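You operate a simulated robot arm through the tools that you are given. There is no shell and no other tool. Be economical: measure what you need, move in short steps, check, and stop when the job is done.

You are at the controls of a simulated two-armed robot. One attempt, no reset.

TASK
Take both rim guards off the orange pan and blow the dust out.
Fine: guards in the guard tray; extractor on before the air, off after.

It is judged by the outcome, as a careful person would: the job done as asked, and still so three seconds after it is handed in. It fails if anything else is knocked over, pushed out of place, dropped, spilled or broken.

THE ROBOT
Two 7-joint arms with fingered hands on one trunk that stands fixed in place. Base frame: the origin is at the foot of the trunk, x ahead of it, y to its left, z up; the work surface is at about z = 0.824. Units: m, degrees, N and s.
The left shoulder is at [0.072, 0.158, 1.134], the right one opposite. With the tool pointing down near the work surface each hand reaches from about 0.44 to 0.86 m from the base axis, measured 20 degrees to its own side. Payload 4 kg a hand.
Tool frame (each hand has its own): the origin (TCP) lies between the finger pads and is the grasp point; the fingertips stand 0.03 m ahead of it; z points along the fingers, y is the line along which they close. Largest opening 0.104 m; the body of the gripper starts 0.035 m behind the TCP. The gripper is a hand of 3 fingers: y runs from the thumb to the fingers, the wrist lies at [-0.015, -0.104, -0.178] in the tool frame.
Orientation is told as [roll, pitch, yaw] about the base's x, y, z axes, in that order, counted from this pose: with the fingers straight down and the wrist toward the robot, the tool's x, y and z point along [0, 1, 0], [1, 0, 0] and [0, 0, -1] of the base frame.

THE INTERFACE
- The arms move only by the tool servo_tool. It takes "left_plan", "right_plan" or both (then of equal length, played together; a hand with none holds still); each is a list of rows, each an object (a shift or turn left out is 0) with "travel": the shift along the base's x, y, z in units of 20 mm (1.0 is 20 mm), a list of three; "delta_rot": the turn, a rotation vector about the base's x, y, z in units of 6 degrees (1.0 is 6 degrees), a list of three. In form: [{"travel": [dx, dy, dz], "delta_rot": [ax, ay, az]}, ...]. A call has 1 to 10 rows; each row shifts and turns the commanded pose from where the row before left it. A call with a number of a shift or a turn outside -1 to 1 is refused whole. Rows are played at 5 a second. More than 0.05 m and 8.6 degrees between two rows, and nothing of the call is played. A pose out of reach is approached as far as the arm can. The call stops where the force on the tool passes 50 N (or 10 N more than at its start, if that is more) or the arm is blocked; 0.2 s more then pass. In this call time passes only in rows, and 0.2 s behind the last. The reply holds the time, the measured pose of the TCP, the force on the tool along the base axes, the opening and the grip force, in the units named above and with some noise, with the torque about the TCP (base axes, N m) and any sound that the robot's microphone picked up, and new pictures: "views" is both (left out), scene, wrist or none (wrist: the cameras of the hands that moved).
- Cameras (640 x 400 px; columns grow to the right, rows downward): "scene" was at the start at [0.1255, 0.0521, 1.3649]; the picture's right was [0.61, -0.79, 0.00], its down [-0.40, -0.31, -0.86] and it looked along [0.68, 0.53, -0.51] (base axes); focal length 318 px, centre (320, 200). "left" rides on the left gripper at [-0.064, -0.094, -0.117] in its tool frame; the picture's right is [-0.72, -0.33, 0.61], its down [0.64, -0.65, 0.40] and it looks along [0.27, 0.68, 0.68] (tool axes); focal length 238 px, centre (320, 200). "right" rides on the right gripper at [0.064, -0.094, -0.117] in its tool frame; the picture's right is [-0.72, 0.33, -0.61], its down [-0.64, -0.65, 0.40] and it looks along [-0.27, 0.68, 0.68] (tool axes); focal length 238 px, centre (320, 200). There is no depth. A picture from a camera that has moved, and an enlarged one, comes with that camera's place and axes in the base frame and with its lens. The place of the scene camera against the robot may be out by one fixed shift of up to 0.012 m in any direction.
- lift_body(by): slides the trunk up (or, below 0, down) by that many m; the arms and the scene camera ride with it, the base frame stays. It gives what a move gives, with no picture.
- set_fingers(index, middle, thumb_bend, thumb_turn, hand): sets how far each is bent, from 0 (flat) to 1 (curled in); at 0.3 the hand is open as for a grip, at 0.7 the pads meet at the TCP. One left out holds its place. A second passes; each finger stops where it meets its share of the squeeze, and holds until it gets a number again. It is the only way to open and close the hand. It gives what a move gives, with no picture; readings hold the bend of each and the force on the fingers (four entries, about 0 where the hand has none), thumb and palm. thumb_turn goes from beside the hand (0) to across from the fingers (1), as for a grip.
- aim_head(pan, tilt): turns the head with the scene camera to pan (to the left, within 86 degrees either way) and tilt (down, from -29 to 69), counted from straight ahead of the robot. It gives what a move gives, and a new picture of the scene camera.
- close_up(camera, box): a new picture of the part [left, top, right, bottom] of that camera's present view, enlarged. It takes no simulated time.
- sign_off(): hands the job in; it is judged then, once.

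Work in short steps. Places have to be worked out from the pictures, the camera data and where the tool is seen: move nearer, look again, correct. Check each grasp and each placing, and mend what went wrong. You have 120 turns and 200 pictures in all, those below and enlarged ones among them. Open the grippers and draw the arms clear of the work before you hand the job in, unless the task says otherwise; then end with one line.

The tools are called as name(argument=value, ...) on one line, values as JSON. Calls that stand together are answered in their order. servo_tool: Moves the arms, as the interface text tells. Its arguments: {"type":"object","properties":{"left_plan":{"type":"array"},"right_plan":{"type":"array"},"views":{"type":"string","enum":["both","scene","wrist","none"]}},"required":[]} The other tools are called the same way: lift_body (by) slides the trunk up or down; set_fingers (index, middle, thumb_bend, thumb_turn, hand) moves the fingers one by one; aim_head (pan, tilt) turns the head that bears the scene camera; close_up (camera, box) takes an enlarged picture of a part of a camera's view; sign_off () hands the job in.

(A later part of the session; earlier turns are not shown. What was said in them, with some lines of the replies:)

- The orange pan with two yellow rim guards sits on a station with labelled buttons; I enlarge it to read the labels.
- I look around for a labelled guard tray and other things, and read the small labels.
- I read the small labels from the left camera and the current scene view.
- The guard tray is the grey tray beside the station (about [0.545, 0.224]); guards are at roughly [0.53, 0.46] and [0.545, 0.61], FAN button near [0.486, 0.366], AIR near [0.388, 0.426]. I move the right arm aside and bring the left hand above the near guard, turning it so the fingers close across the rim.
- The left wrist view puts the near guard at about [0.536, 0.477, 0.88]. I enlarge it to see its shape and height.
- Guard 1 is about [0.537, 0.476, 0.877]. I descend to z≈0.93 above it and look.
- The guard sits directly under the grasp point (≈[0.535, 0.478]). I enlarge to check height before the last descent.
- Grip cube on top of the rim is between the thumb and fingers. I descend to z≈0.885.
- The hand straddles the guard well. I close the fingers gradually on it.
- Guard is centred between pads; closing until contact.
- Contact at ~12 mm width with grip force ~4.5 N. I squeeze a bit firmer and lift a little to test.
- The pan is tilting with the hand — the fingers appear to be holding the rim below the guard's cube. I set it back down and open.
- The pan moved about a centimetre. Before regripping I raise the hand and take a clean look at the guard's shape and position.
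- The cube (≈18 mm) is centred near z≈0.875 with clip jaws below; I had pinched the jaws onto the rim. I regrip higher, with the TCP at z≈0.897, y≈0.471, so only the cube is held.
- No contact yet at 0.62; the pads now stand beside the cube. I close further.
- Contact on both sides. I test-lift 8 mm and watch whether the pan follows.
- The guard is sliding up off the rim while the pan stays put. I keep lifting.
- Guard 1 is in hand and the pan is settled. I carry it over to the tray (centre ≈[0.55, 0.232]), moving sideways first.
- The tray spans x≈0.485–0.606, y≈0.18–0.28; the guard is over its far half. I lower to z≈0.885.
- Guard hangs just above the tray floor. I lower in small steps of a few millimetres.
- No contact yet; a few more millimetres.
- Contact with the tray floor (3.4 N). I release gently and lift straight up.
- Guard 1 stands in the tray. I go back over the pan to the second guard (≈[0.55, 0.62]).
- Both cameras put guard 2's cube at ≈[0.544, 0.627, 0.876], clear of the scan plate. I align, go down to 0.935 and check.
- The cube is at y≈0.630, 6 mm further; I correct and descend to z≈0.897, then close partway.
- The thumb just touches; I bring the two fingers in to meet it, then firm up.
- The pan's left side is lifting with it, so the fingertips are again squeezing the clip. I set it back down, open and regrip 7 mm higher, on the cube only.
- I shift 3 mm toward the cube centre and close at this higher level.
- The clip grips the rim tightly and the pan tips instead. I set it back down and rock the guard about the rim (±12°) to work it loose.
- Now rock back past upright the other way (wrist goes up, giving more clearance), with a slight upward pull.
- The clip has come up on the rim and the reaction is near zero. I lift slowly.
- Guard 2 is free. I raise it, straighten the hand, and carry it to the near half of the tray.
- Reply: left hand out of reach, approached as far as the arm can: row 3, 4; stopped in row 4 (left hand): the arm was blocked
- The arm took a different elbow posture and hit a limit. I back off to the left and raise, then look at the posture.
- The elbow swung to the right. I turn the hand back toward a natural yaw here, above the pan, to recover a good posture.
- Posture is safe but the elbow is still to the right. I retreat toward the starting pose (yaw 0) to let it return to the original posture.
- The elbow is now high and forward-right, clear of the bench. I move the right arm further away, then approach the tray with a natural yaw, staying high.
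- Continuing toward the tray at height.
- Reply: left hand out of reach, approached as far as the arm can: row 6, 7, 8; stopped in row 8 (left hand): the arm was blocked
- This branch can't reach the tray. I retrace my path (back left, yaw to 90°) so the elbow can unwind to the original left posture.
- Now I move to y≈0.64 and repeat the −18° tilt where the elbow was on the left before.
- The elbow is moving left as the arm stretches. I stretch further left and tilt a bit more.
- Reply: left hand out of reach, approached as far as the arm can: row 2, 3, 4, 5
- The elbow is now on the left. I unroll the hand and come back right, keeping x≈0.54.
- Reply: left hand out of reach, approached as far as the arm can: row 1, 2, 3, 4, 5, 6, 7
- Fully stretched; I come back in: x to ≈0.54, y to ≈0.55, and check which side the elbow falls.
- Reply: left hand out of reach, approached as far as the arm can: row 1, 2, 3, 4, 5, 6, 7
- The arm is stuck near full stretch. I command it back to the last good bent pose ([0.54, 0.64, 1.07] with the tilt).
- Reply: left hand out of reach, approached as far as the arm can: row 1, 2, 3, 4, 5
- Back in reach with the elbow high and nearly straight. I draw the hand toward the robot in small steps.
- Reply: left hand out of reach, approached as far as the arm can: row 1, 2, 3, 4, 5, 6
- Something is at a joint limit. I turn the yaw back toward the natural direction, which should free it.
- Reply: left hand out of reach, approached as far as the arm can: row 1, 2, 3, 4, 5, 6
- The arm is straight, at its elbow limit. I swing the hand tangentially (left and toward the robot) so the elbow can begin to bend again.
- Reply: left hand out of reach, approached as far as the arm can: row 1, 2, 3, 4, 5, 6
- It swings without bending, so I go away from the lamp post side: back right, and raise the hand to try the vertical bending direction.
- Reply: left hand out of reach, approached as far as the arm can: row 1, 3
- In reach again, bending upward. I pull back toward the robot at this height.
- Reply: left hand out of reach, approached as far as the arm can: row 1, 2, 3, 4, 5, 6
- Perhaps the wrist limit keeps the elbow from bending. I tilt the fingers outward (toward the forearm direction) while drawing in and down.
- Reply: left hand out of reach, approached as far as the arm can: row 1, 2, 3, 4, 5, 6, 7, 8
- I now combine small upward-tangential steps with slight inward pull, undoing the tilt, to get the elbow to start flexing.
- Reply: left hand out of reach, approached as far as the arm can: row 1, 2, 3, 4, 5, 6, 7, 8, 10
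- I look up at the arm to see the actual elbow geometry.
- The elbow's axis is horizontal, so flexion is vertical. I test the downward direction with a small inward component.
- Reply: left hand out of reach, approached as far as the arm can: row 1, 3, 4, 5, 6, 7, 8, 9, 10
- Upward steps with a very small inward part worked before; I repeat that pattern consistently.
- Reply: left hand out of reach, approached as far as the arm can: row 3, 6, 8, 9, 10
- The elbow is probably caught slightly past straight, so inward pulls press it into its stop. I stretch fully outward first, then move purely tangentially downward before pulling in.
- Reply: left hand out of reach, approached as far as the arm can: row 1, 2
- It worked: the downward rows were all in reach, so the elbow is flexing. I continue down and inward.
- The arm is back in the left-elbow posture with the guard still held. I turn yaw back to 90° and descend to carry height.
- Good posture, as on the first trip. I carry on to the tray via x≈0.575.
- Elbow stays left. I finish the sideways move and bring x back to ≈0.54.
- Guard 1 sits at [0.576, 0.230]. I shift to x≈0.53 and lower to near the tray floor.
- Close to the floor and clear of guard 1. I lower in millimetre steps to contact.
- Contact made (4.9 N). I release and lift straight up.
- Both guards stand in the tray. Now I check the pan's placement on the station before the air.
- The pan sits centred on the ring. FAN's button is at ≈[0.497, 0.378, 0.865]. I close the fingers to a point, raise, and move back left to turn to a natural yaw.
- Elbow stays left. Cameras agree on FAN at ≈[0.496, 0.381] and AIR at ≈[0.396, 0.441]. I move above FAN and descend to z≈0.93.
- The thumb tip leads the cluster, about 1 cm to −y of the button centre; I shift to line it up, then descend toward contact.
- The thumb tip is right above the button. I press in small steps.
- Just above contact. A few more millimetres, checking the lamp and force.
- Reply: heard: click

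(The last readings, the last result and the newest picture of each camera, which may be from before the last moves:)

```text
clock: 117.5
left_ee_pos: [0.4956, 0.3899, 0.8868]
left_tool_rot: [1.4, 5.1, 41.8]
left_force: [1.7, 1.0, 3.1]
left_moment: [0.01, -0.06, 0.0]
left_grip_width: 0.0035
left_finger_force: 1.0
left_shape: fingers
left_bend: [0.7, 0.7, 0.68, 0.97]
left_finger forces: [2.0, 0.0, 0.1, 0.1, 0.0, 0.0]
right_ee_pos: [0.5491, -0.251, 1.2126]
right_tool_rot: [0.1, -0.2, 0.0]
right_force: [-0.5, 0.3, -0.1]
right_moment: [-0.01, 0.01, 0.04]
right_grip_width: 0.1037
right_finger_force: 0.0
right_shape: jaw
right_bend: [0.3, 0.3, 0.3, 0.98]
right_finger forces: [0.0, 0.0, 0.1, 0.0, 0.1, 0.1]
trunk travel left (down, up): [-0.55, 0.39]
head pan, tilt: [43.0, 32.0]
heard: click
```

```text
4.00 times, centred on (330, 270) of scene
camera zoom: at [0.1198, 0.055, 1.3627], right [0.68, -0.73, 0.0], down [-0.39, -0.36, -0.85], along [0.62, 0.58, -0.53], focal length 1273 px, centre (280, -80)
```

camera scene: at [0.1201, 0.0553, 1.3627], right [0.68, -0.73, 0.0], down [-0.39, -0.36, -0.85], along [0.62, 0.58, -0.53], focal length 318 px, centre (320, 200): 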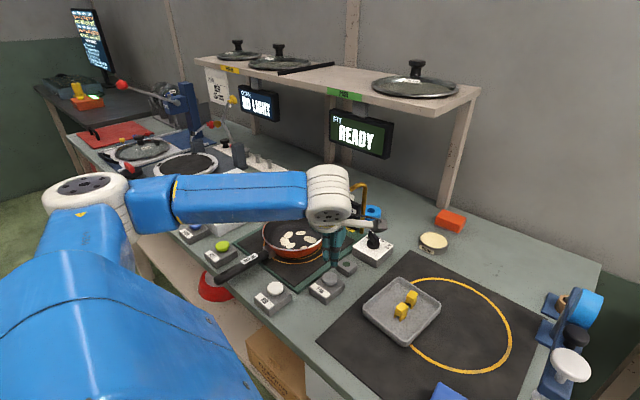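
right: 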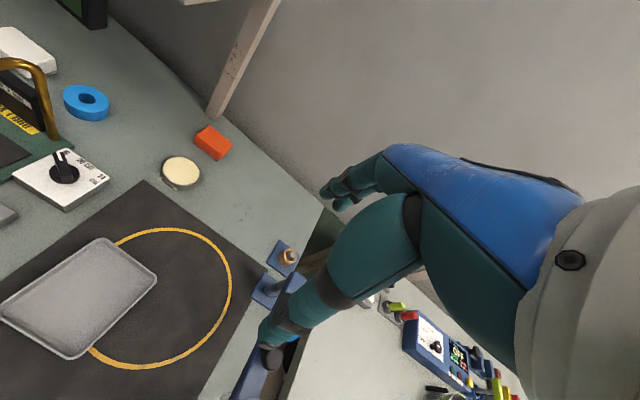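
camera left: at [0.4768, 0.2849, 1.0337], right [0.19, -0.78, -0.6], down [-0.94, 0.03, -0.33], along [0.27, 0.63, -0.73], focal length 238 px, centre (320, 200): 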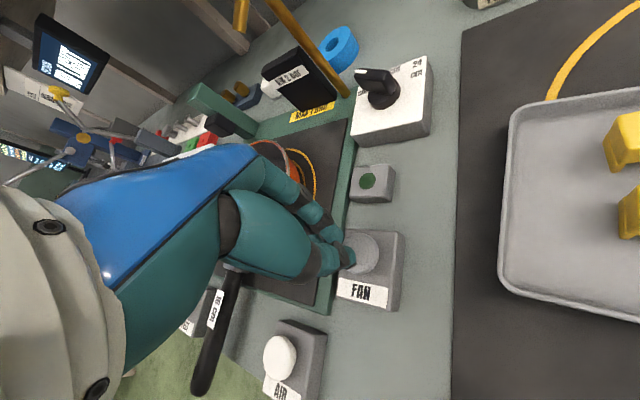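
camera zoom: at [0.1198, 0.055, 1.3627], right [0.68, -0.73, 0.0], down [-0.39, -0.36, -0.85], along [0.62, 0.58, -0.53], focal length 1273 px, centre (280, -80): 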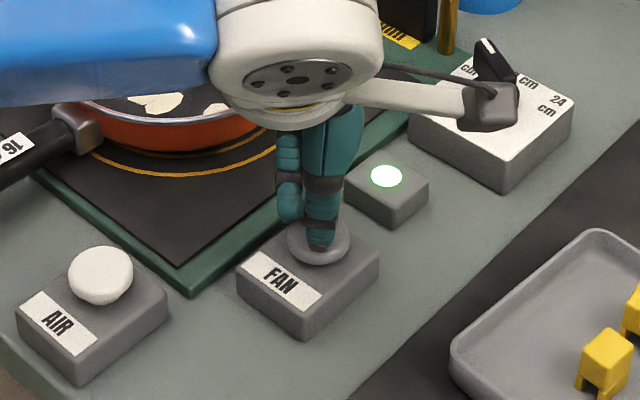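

Click heard and the green lamp is on: extractor running. I lift and move above AIR (offset −0.094, +0.066 from FAN).

servo_tool(left_plan=[{"travel": [0, 0, 0.5]}, {"travel": [0, 0, 1]}, {"travel": [0, 0, 1]}, {"travel": [-0.9, 0.65, 0]}, {"travel": [-0.95, 0.65, 0]}, {"travel": [-0.95, 0.65, 0]}, {"travel": [-0.95, 0.7, 0]}, {"travel": [-0.95, 0.65, 0]}], views="both")

close_up(camera="scene", box=[220, 220, 360, 320])

```text
clock: 119.3
left_ee_pos: [0.3991, 0.4567, 0.9364]
left_tool_rot: [1.2, 5.1, 41.7]
left_force: [0.0, 0.6, 0.6]
left_moment: [0.01, -0.01, -0.01]
left_grip_width: 0.0033
left_finger_force: 0.0
left_shape: fingers
left_bend: [0.7, 0.7, 0.68, 0.97]
left_finger forces: [0.0, 0.1, 0.0, 0.0, 0.0, 0.0]
right_ee_pos: [0.5483, -0.2505, 1.2129]
right_tool_rot: [0.0, -0.2, -0.1]
right_force: [-0.9, -0.1, -0.4]
right_moment: [0.06, 0.0, 0.0]
right_grip_width: 0.1039
right_finger_force: 0.0
right_shape: jaw
right_bend: [0.3, 0.3, 0.3, 0.98]
right_finger forces: [0.0, 0.0, 0.1, 0.1, 0.1, 0.0]
trunk travel left (down, up): [-0.55, 0.39]
head pan, tilt: [43.0, 32.0]
camera scene: at [0.1182, 0.056, 1.3628], right [0.68, -0.73, 0.0], down [-0.39, -0.36, -0.85], along [0.62, 0.58, -0.53], focal length 318 px, centre (320, 200)
camera left: at [0.3809, 0.3515, 1.0607], right [0.19, -0.78, -0.6], down [-0.94, 0.03, -0.33], along [0.28, 0.63, -0.73], focal length 238 px, centre (320, 200)
```

scene: 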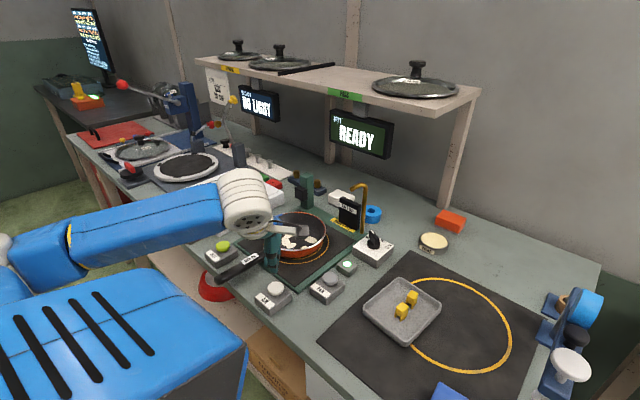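
left: 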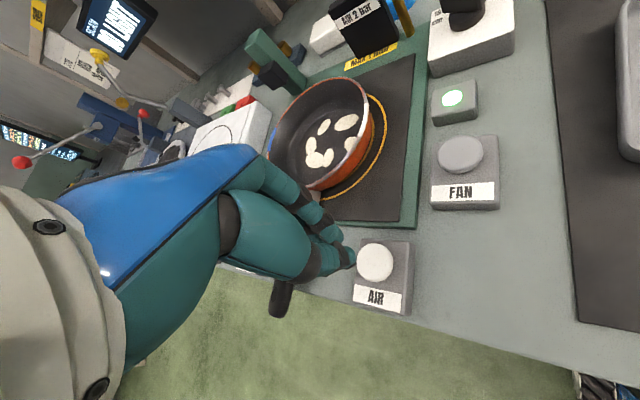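

```text
4.00 times, centred on (290, 270) of scene
camera zoom: at [0.1182, 0.056, 1.3628], right [0.68, -0.73, 0.0], down [-0.39, -0.36, -0.85], along [0.62, 0.58, -0.53], focal length 1273 px, centre (440, -80)
```

zoom: 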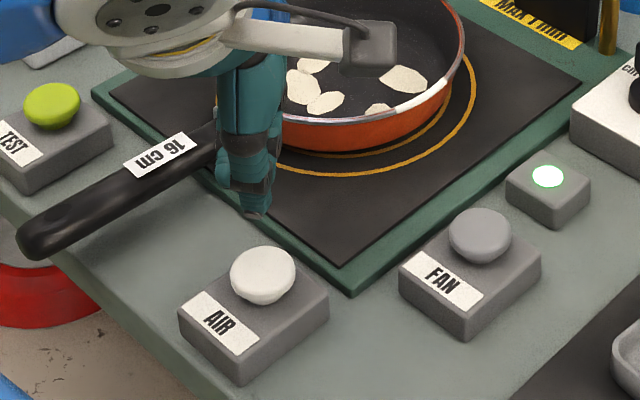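

Aligned within ~5 mm; I correct by (+3.5, −4 mm) and lower to press AIR.

servo_tool(left_plan=[{"travel": [0.2, -0.2, -0.6]}, {"travel": [0, 0, -0.7]}, {"travel": [0, 0, -0.7]}], views="none")

close_up(camera="scene", box=[220, 220, 360, 320])

```text
clock: 120.1
left_ee_pos: [0.405, 0.4505, 0.8962]
left_tool_rot: [1.3, 5.2, 41.8]
left_force: [-0.9, -0.5, 0.2]
left_moment: [-0.01, 0.02, 0.02]
left_grip_width: 0.0035
left_finger_force: 0.1
left_shape: fingers
left_bend: [0.7, 0.7, 0.68, 0.97]
left_finger forces: [0.0, 0.0, 0.0, 0.0, 0.1, 0.0]
right_ee_pos: [0.5496, -0.2516, 1.2123]
right_tool_rot: [-0.1, -0.1, 0.0]
right_force: [0.0, -0.2, 0.1]
right_moment: [0.01, -0.02, 0.07]
right_grip_width: 0.1037
right_finger_force: 0.1
right_shape: jaw
right_bend: [0.3, 0.3, 0.3, 0.98]
right_finger forces: [0.0, 0.0, 0.0, 0.1, 0.0, 0.0]
trunk travel left (down, up): [-0.55, 0.39]
head pan, tilt: [43.0, 32.0]
```

```text
4.00 times, centred on (290, 270) of scene
camera zoom: at [0.1198, 0.0556, 1.3627], right [0.68, -0.73, 0.0], down [-0.39, -0.36, -0.85], along [0.62, 0.58, -0.53], focal length 1273 px, centre (440, -80)
```

zoom: 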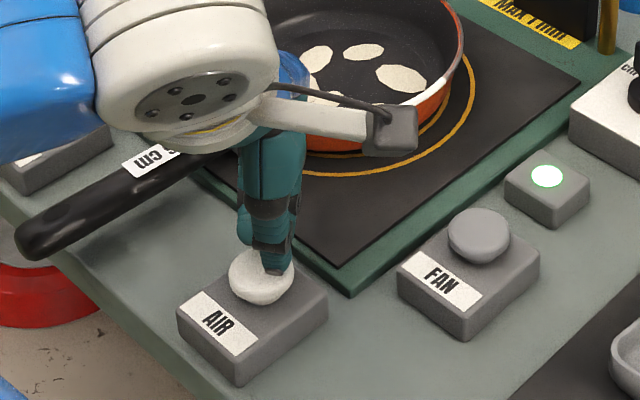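

Slightly right of centre; I shift back 4 mm each way and press in small steps.

servo_tool(left_plan=[{"travel": [-0.2, 0.2, 0]}, {"travel": [0, 0, -0.2]}, {"travel": [0, 0, -0.15]}, {"travel": [0, 0, -0.15]}], views="none")

close_up(camera="scene", box=[220, 190, 380, 320])

```text
clock: 121.1
left_ee_pos: [0.4008, 0.4566, 0.8872]
left_tool_rot: [1.3, 5.1, 41.8]
left_force: [-0.2, 0.4, 3.2]
left_moment: [-0.01, 0.02, 0.01]
left_grip_width: 0.0031
left_finger_force: 1.2
left_shape: fingers
left_bend: [0.7, 0.7, 0.68, 0.97]
left_finger forces: [2.5, 0.1, 0.1, 0.0, 0.0, 0.0]
right_ee_pos: [0.5483, -0.2521, 1.212]
right_tool_rot: [0.1, -0.2, 0.0]
right_force: [-0.1, 0.4, 0.2]
right_moment: [-0.03, 0.0, -0.01]
right_grip_width: 0.1035
right_finger_force: 0.1
right_shape: jaw
right_bend: [0.3, 0.3, 0.3, 0.98]
right_finger forces: [0.0, 0.0, 0.1, 0.0, 0.1, 0.1]
trunk travel left (down, up): [-0.55, 0.39]
head pan, tilt: [43.0, 32.0]
heard: click
```

```text
3.08 times, centred on (300, 255) of scene
camera zoom: at [0.1192, 0.0551, 1.3628], right [0.68, -0.73, 0.0], down [-0.39, -0.36, -0.85], along [0.62, 0.58, -0.53], focal length 979 px, centre (382, 31)
```

zoom: 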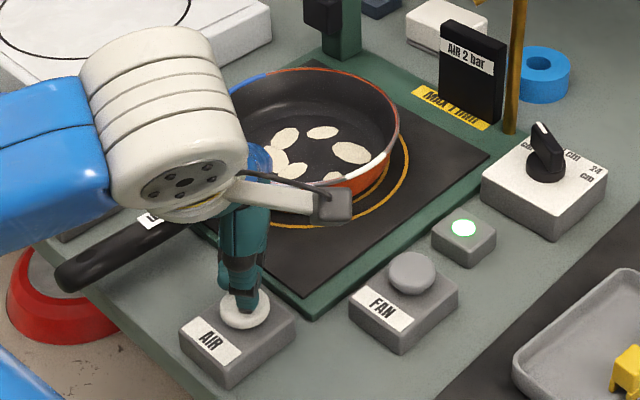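

AIR clicked; the dust is still there. I hold the button for a second to see whether it blows while pressed.

servo_tool(left_plan=[{"travel": [0, 0, 0]}, {"travel": [0, 0, 0]}, {"travel": [0, 0, 0]}, {"travel": [0, 0, 0]}, {"travel": [0, 0, 0]}], views="none")

close_up(camera="scene", box=[220, 190, 380, 320])

```text
clock: 122.3
left_ee_pos: [0.401, 0.4565, 0.8868]
left_tool_rot: [1.3, 5.1, 41.8]
left_force: [1.3, -0.1, 3.1]
left_moment: [0.0, -0.07, 0.0]
left_grip_width: 0.0035
left_finger_force: 0.8
left_shape: fingers
left_bend: [0.7, 0.7, 0.68, 0.97]
left_finger forces: [2.5, 0.1, 0.0, 0.0, 0.0, 0.0]
right_ee_pos: [0.5493, -0.251, 1.2117]
right_tool_rot: [0.0, 0.0, 0.0]
right_force: [-0.7, 0.5, -0.1]
right_moment: [0.0, -0.03, 0.04]
right_grip_width: 0.1036
right_finger_force: 0.0
right_shape: jaw
right_bend: [0.3, 0.3, 0.3, 0.98]
right_finger forces: [0.0, 0.0, 0.0, 0.0, 0.0, 0.0]
trunk travel left (down, up): [-0.55, 0.39]
head pan, tilt: [43.0, 32.0]
```

```text
3.08 times, centred on (300, 255) of scene
camera zoom: at [0.1194, 0.055, 1.3627], right [0.68, -0.73, 0.0], down [-0.39, -0.36, -0.85], along [0.62, 0.58, -0.53], focal length 979 px, centre (382, 31)
```

zoom: 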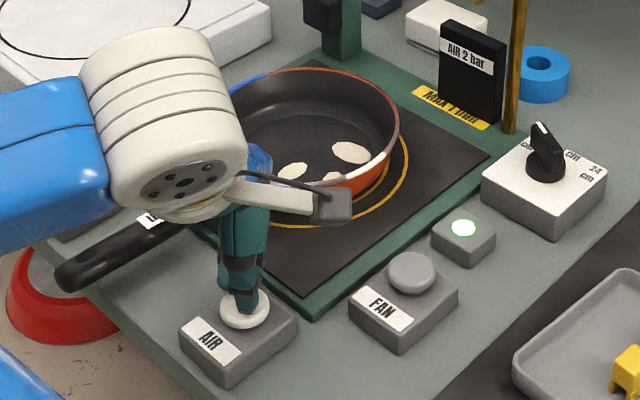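

Three patches have gone; the air blows while held. I keep holding.

servo_tool(left_plan=[{"travel": [0, 0, 0]}, {"travel": [0, 0, 0]}, {"travel": [0, 0, 0]}, {"travel": [0, 0, 0]}, {"travel": [0, 0, 0]}, {"travel": [0, 0, 0]}, {"travel": [0, 0, 0]}, {"travel": [0, 0, 0]}], views="none")

close_up(camera="scene", box=[220, 190, 380, 320])

```text
clock: 124.1
left_ee_pos: [0.4017, 0.4553, 0.8866]
left_tool_rot: [1.3, 5.1, 41.8]
left_force: [0.8, 0.8, 2.4]
left_moment: [-0.03, -0.08, 0.04]
left_grip_width: 0.0034
left_finger_force: 1.1
left_shape: fingers
left_bend: [0.7, 0.7, 0.68, 0.97]
left_finger forces: [2.4, 0.0, 0.0, 0.1, 0.1, 0.0]
right_ee_pos: [0.5473, -0.2518, 1.2117]
right_tool_rot: [0.1, -0.3, 0.0]
right_force: [-0.2, 0.2, 0.1]
right_moment: [0.02, -0.02, -0.03]
right_grip_width: 0.104
right_finger_force: 0.0
right_shape: jaw
right_bend: [0.3, 0.3, 0.3, 0.98]
right_finger forces: [0.0, 0.0, 0.0, 0.1, 0.1, 0.1]
trunk travel left (down, up): [-0.55, 0.39]
head pan, tilt: [43.0, 32.0]
```

```text
3.08 times, centred on (300, 255) of scene
camera zoom: at [0.1194, 0.055, 1.3627], right [0.68, -0.73, 0.0], down [-0.39, -0.36, -0.85], along [0.62, 0.58, -0.53], focal length 979 px, centre (382, 31)
```

zoom: 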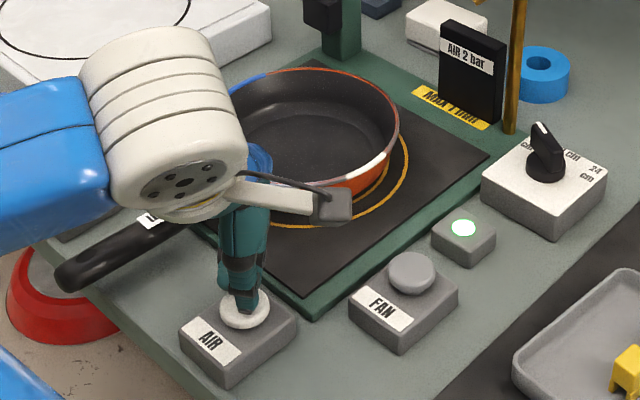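

No dust visible. I release AIR by lifting and check the whole pan.

servo_tool(left_plan=[{"travel": [0, 0, 0.5]}, {"travel": [0, 0, 1]}, {"travel": [0, 0, 1]}, {"travel": [0, 0, 1]}], views="both")

close_up(camera="scene", box=[220, 190, 380, 320])

```text
clock: 125.1
left_ee_pos: [0.4, 0.4567, 0.9572]
left_tool_rot: [1.3, 5.2, 41.7]
left_force: [-0.3, 1.0, 0.3]
left_moment: [-0.01, -0.01, 0.04]
left_grip_width: 0.004
left_finger_force: 0.2
left_shape: fingers
left_bend: [0.7, 0.7, 0.68, 0.97]
left_finger forces: [0.0, 0.1, 0.0, 0.0, 0.0, 0.0]
right_ee_pos: [0.5488, -0.2516, 1.2115]
right_tool_rot: [0.1, -0.1, 0.0]
right_force: [-0.3, -0.6, 0.0]
right_moment: [-0.02, 0.01, 0.0]
right_grip_width: 0.1036
right_finger_force: 0.1
right_shape: jaw
right_bend: [0.3, 0.3, 0.3, 0.98]
right_finger forces: [0.1, 0.0, 0.0, 0.0, 0.0, 0.0]
trunk travel left (down, up): [-0.55, 0.39]
head pan, tilt: [43.0, 32.0]
camera scene: at [0.1198, 0.0552, 1.3626], right [0.68, -0.73, 0.0], down [-0.39, -0.36, -0.85], along [0.62, 0.58, -0.53], focal length 318 px, centre (320, 200)
camera left: at [0.3828, 0.3516, 1.0805], right [0.19, -0.78, -0.6], down [-0.94, 0.03, -0.33], along [0.27, 0.63, -0.73], focal length 238 px, centre (320, 200)
```

scene: 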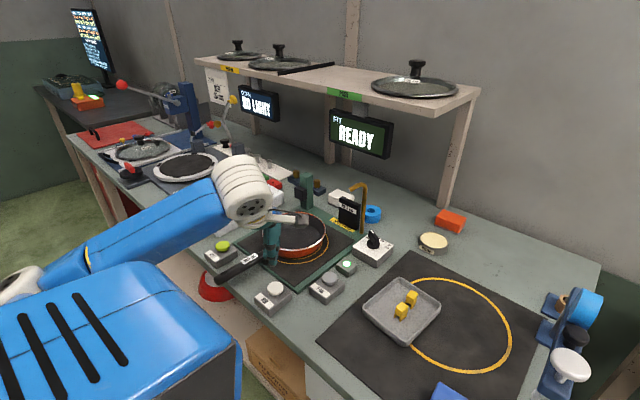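
left: 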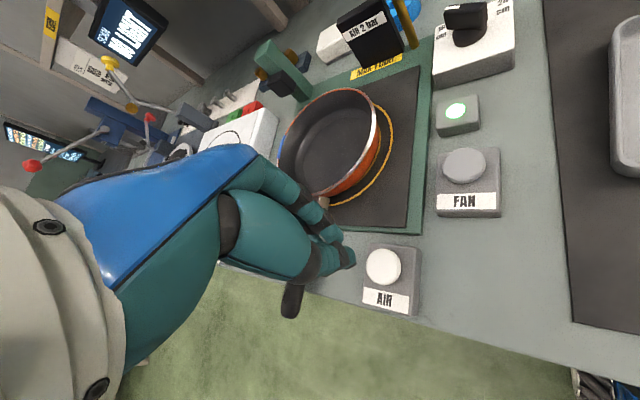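

```text
3.08 times, centred on (300, 255) of scene
camera zoom: at [0.1198, 0.0552, 1.3626], right [0.68, -0.73, 0.0], down [-0.39, -0.36, -0.85], along [0.62, 0.58, -0.53], focal length 979 px, centre (382, 31)
```

zoom: 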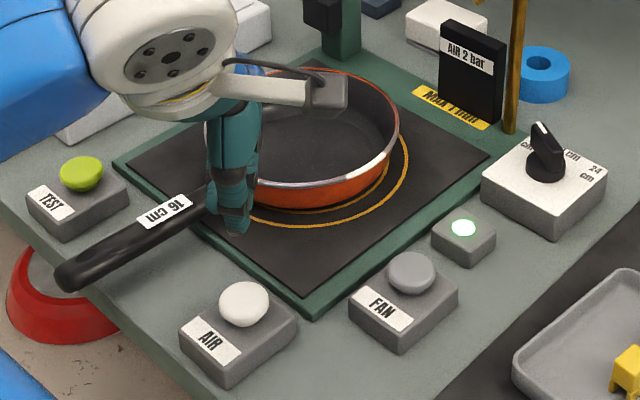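

Pan is clean. Now I return above FAN to switch the extractor off.

servo_tool(left_plan=[{"travel": [0.95, -0.67, 0]}, {"travel": [0.95, -0.67, 0]}, {"travel": [0.95, -0.66, 0]}, {"travel": [0.95, -0.66, 0]}, {"travel": [0.92, -0.66, 0]}, {"travel": [0, 0, -1]}, {"travel": [0, 0, -1]}, {"travel": [0, 0, -0.9]}], views="none")

close_up(camera="scene", box=[270, 220, 390, 320])

```text
clock: 126.9
left_ee_pos: [0.4956, 0.3901, 0.9009]
left_tool_rot: [1.3, 5.1, 41.8]
left_force: [0.2, 0.0, -0.6]
left_moment: [-0.03, 0.01, 0.0]
left_grip_width: 0.0035
left_finger_force: 0.1
left_shape: fingers
left_bend: [0.7, 0.7, 0.68, 0.97]
left_finger forces: [0.0, 0.0, 0.0, 0.0, 0.0, 0.0]
right_ee_pos: [0.5493, -0.2525, 1.2128]
right_tool_rot: [0.0, -0.1, 0.0]
right_force: [0.0, -0.1, 0.5]
right_moment: [-0.02, 0.01, -0.01]
right_grip_width: 0.1038
right_finger_force: 0.0
right_shape: jaw
right_bend: [0.3, 0.3, 0.3, 0.98]
right_finger forces: [0.0, 0.1, 0.0, 0.0, 0.1, 0.0]
trunk travel left (down, up): [-0.55, 0.39]
head pan, tilt: [43.0, 32.0]
```

```text
4.00 times, centred on (330, 270) of scene
camera zoom: at [0.1205, 0.0551, 1.3626], right [0.68, -0.73, 0.0], down [-0.39, -0.36, -0.85], along [0.62, 0.58, -0.53], focal length 1273 px, centre (280, -80)
```

zoom: 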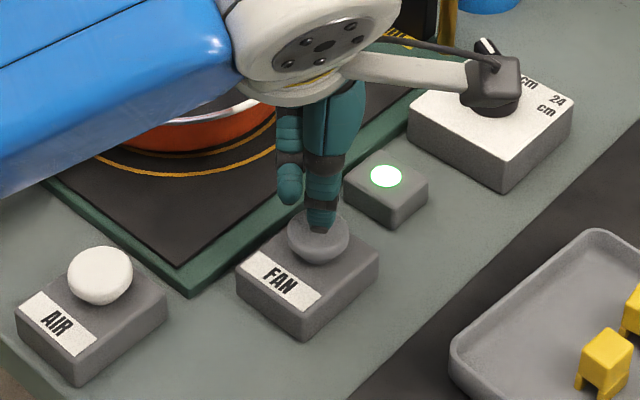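

Aligned as before; I press until the click.

servo_tool(left_plan=[{"travel": [0, 0, -0.25]}, {"travel": [0, 0, -0.2]}, {"travel": [0, 0, -0.15]}, {"travel": [0, 0, -0.1]}], views="none")

close_up(camera="scene", box=[270, 220, 390, 320])

```text
clock: 127.9
left_ee_pos: [0.4951, 0.3894, 0.886]
left_tool_rot: [1.4, 5.0, 41.8]
left_force: [0.1, 1.4, 3.3]
left_moment: [0.0, -0.05, 0.02]
left_grip_width: 0.0034
left_finger_force: 0.9
left_shape: fingers
left_bend: [0.7, 0.7, 0.68, 0.97]
left_finger forces: [2.6, 0.0, 0.1, 0.1, 0.1, 0.1]
right_ee_pos: [0.5483, -0.2521, 1.2124]
right_tool_rot: [0.1, -0.2, 0.0]
right_force: [0.4, 0.2, 0.9]
right_moment: [0.0, 0.01, 0.03]
right_grip_width: 0.1039
right_finger_force: 0.1
right_shape: jaw
right_bend: [0.3, 0.3, 0.3, 0.98]
right_finger forces: [0.0, 0.1, 0.0, 0.0, 0.0, 0.0]
trunk travel left (down, up): [-0.55, 0.39]
head pan, tilt: [43.0, 32.0]
heard: click
```

```text
4.00 times, centred on (330, 270) of scene
camera zoom: at [0.1197, 0.0548, 1.3628], right [0.68, -0.73, 0.0], down [-0.39, -0.36, -0.85], along [0.62, 0.58, -0.53], focal length 1273 px, centre (280, -80)
```

zoom: 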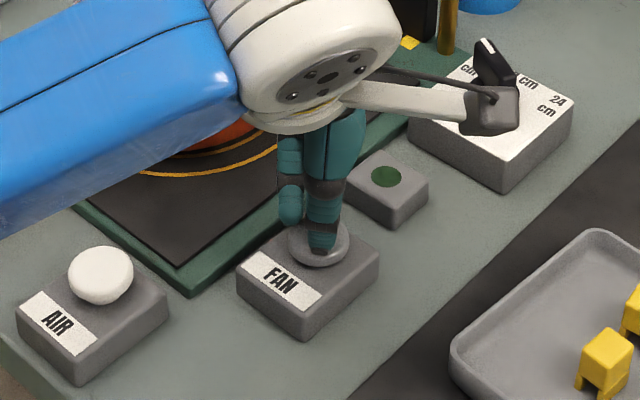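

Click and the lamp is dark: extractor off. I lift straight up and withdraw toward the start pose, clear of the station.

servo_tool(left_plan=[{"travel": [0, 0, 0.5]}, {"travel": [0, 0, 1]}, {"travel": [0, 0, 1]}, {"travel": [0, 0, 1]}, {"travel": [0, 0, 1]}, {"travel": [0, 0, 1]}, {"travel": [0, 0, 1]}, {"travel": [-0.6, 0.5, 1]}, {"travel": [-0.8, 0.5, 1]}, {"travel": [-0.8, 0.5, 1]}], views="none")

servo_tool(left_plan=[{"travel": [-0.8, 0.8, 0.8]}, {"travel": [-0.8, 0.8, 0.8]}, {"travel": [-0.8, 0.8, 0]}, {"travel": [-0.8, 0.8, 0]}, {"travel": [-0.8, 0.5, 0]}], views="none")

set_fingers(hand="left", index=0.3, middle=0.3, thumb_bend=0.3)

aim_head(pan=38, tilt=38)

close_up(camera="scene", box=[220, 130, 480, 310])

```text
clock: 130.1
left_ee_pos: [0.45, 0.4205, 1.0753]
left_tool_rot: [1.3, 5.1, 41.8]
left_force: [-0.6, -0.5, -0.1]
left_moment: [-0.02, 0.02, 0.0]
left_grip_width: 0.0034
left_finger_force: 0.0
left_shape: fingers
left_bend: [0.7, 0.7, 0.68, 0.97]
left_finger forces: [0.0, 0.0, 0.0, 0.0, 0.1, 0.0]
right_ee_pos: [0.5487, -0.2516, 1.2132]
right_tool_rot: [0.1, -0.2, 0.1]
right_force: [-0.5, -0.1, -0.1]
right_moment: [-0.03, -0.01, 0.03]
right_grip_width: 0.1038
right_finger_force: 0.1
right_shape: jaw
right_bend: [0.3, 0.3, 0.3, 0.98]
right_finger forces: [0.0, 0.0, 0.0, 0.0, 0.0, 0.0]
trunk travel left (down, up): [-0.55, 0.39]
head pan, tilt: [43.0, 32.0]
```

```text
clock: 131.3
left_ee_pos: [0.3705, 0.4948, 1.1067]
left_tool_rot: [1.3, 5.1, 41.8]
left_force: [-0.5, 0.3, 0.0]
left_moment: [0.0, -0.06, 0.0]
left_grip_width: 0.0034
left_finger_force: 0.0
left_shape: fingers
left_bend: [0.7, 0.7, 0.68, 0.97]
left_finger forces: [0.0, 0.0, 0.0, 0.0, 0.1, 0.0]
right_ee_pos: [0.5476, -0.2514, 1.2136]
right_tool_rot: [0.0, -0.3, 0.0]
right_force: [-0.1, -0.4, 0.2]
right_moment: [0.03, -0.02, 0.0]
right_grip_width: 0.1035
right_finger_force: 0.0
right_shape: jaw
right_bend: [0.3, 0.3, 0.3, 0.98]
right_finger forces: [0.0, 0.0, 0.0, 0.0, 0.0, 0.1]
trunk travel left (down, up): [-0.55, 0.39]
head pan, tilt: [43.0, 32.0]
```

```text
clock: 132.3
left_ee_pos: [0.37, 0.4936, 1.1061]
left_tool_rot: [1.3, 5.1, 41.8]
left_force: [0.9, 0.2, 0.1]
left_moment: [-0.01, 0.01, 0.04]
left_grip_width: 0.1025
left_finger_force: 0.1
left_shape: fingers
left_bend: [0.3, 0.3, 0.3, 0.97]
left_finger forces: [0.0, 0.1, 0.0, 0.1, 0.0, 0.0]
right_ee_pos: [0.5501, -0.2518, 1.213]
right_tool_rot: [0.1, -0.1, 0.0]
right_force: [0.0, -0.3, -0.1]
right_moment: [0.06, -0.03, 0.03]
right_grip_width: 0.1037
right_finger_force: 0.1
right_shape: jaw
right_bend: [0.3, 0.3, 0.3, 0.98]
right_finger forces: [0.0, 0.1, 0.1, 0.0, 0.1, 0.0]
trunk travel left (down, up): [-0.55, 0.39]
head pan, tilt: [43.0, 32.0]
```

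```text
clock: 132.9
left_ee_pos: [0.3693, 0.4943, 1.1068]
left_tool_rot: [1.3, 5.1, 41.8]
left_force: [0.2, 0.1, -0.5]
left_moment: [-0.01, 0.0, 0.0]
left_grip_width: 0.1028
left_finger_force: 0.0
left_shape: fingers
left_bend: [0.3, 0.3, 0.3, 0.97]
left_finger forces: [0.0, 0.0, 0.1, 0.0, 0.0, 0.0]
right_ee_pos: [0.5496, -0.2523, 1.2122]
right_tool_rot: [0.0, -0.1, -0.1]
right_force: [0.4, -0.2, -0.3]
right_moment: [-0.01, -0.01, -0.01]
right_grip_width: 0.1038
right_finger_force: 0.1
right_shape: jaw
right_bend: [0.3, 0.3, 0.3, 0.98]
right_finger forces: [0.0, 0.0, 0.0, 0.1, 0.1, 0.1]
trunk travel left (down, up): [-0.55, 0.39]
head pan, tilt: [38.0, 38.0]
camera scene: at [0.122, 0.0476, 1.3535], right [0.62, -0.79, 0.0], down [-0.49, -0.38, -0.79], along [0.62, 0.48, -0.62], focal length 318 px, centre (320, 200)
```

scene: 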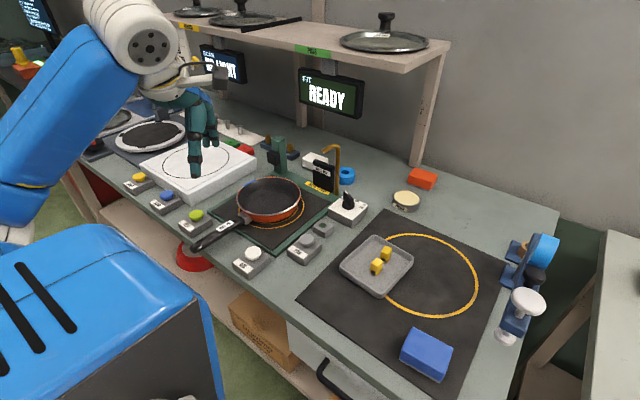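

```text
2.22 times, centred on (350, 220) of scene
camera zoom: at [0.122, 0.0476, 1.3535], right [0.62, -0.79, 0.0], down [-0.49, -0.38, -0.79], along [0.62, 0.48, -0.62], focal length 707 px, centre (253, 156)
```

zoom: 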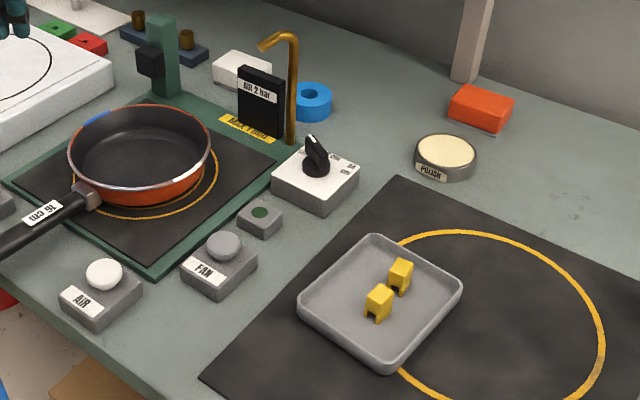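

The pan is clean with both guards off and in the tray. The extractor lamp is out, everything else is in place, and the hands are open and clear, so I hand it in.

sign_off()

```text
The job is handed in.
```

I took both rim guards off the orange pan and stood them in the grey tray beside the station. It carries no label, but it is the only tray on the bench. I then blew the dust out with the extractor switched on before the air and off after it. The pan shifted about a centimetre while I worked the clips loose, and it still sits roughly centred on the station's ring.
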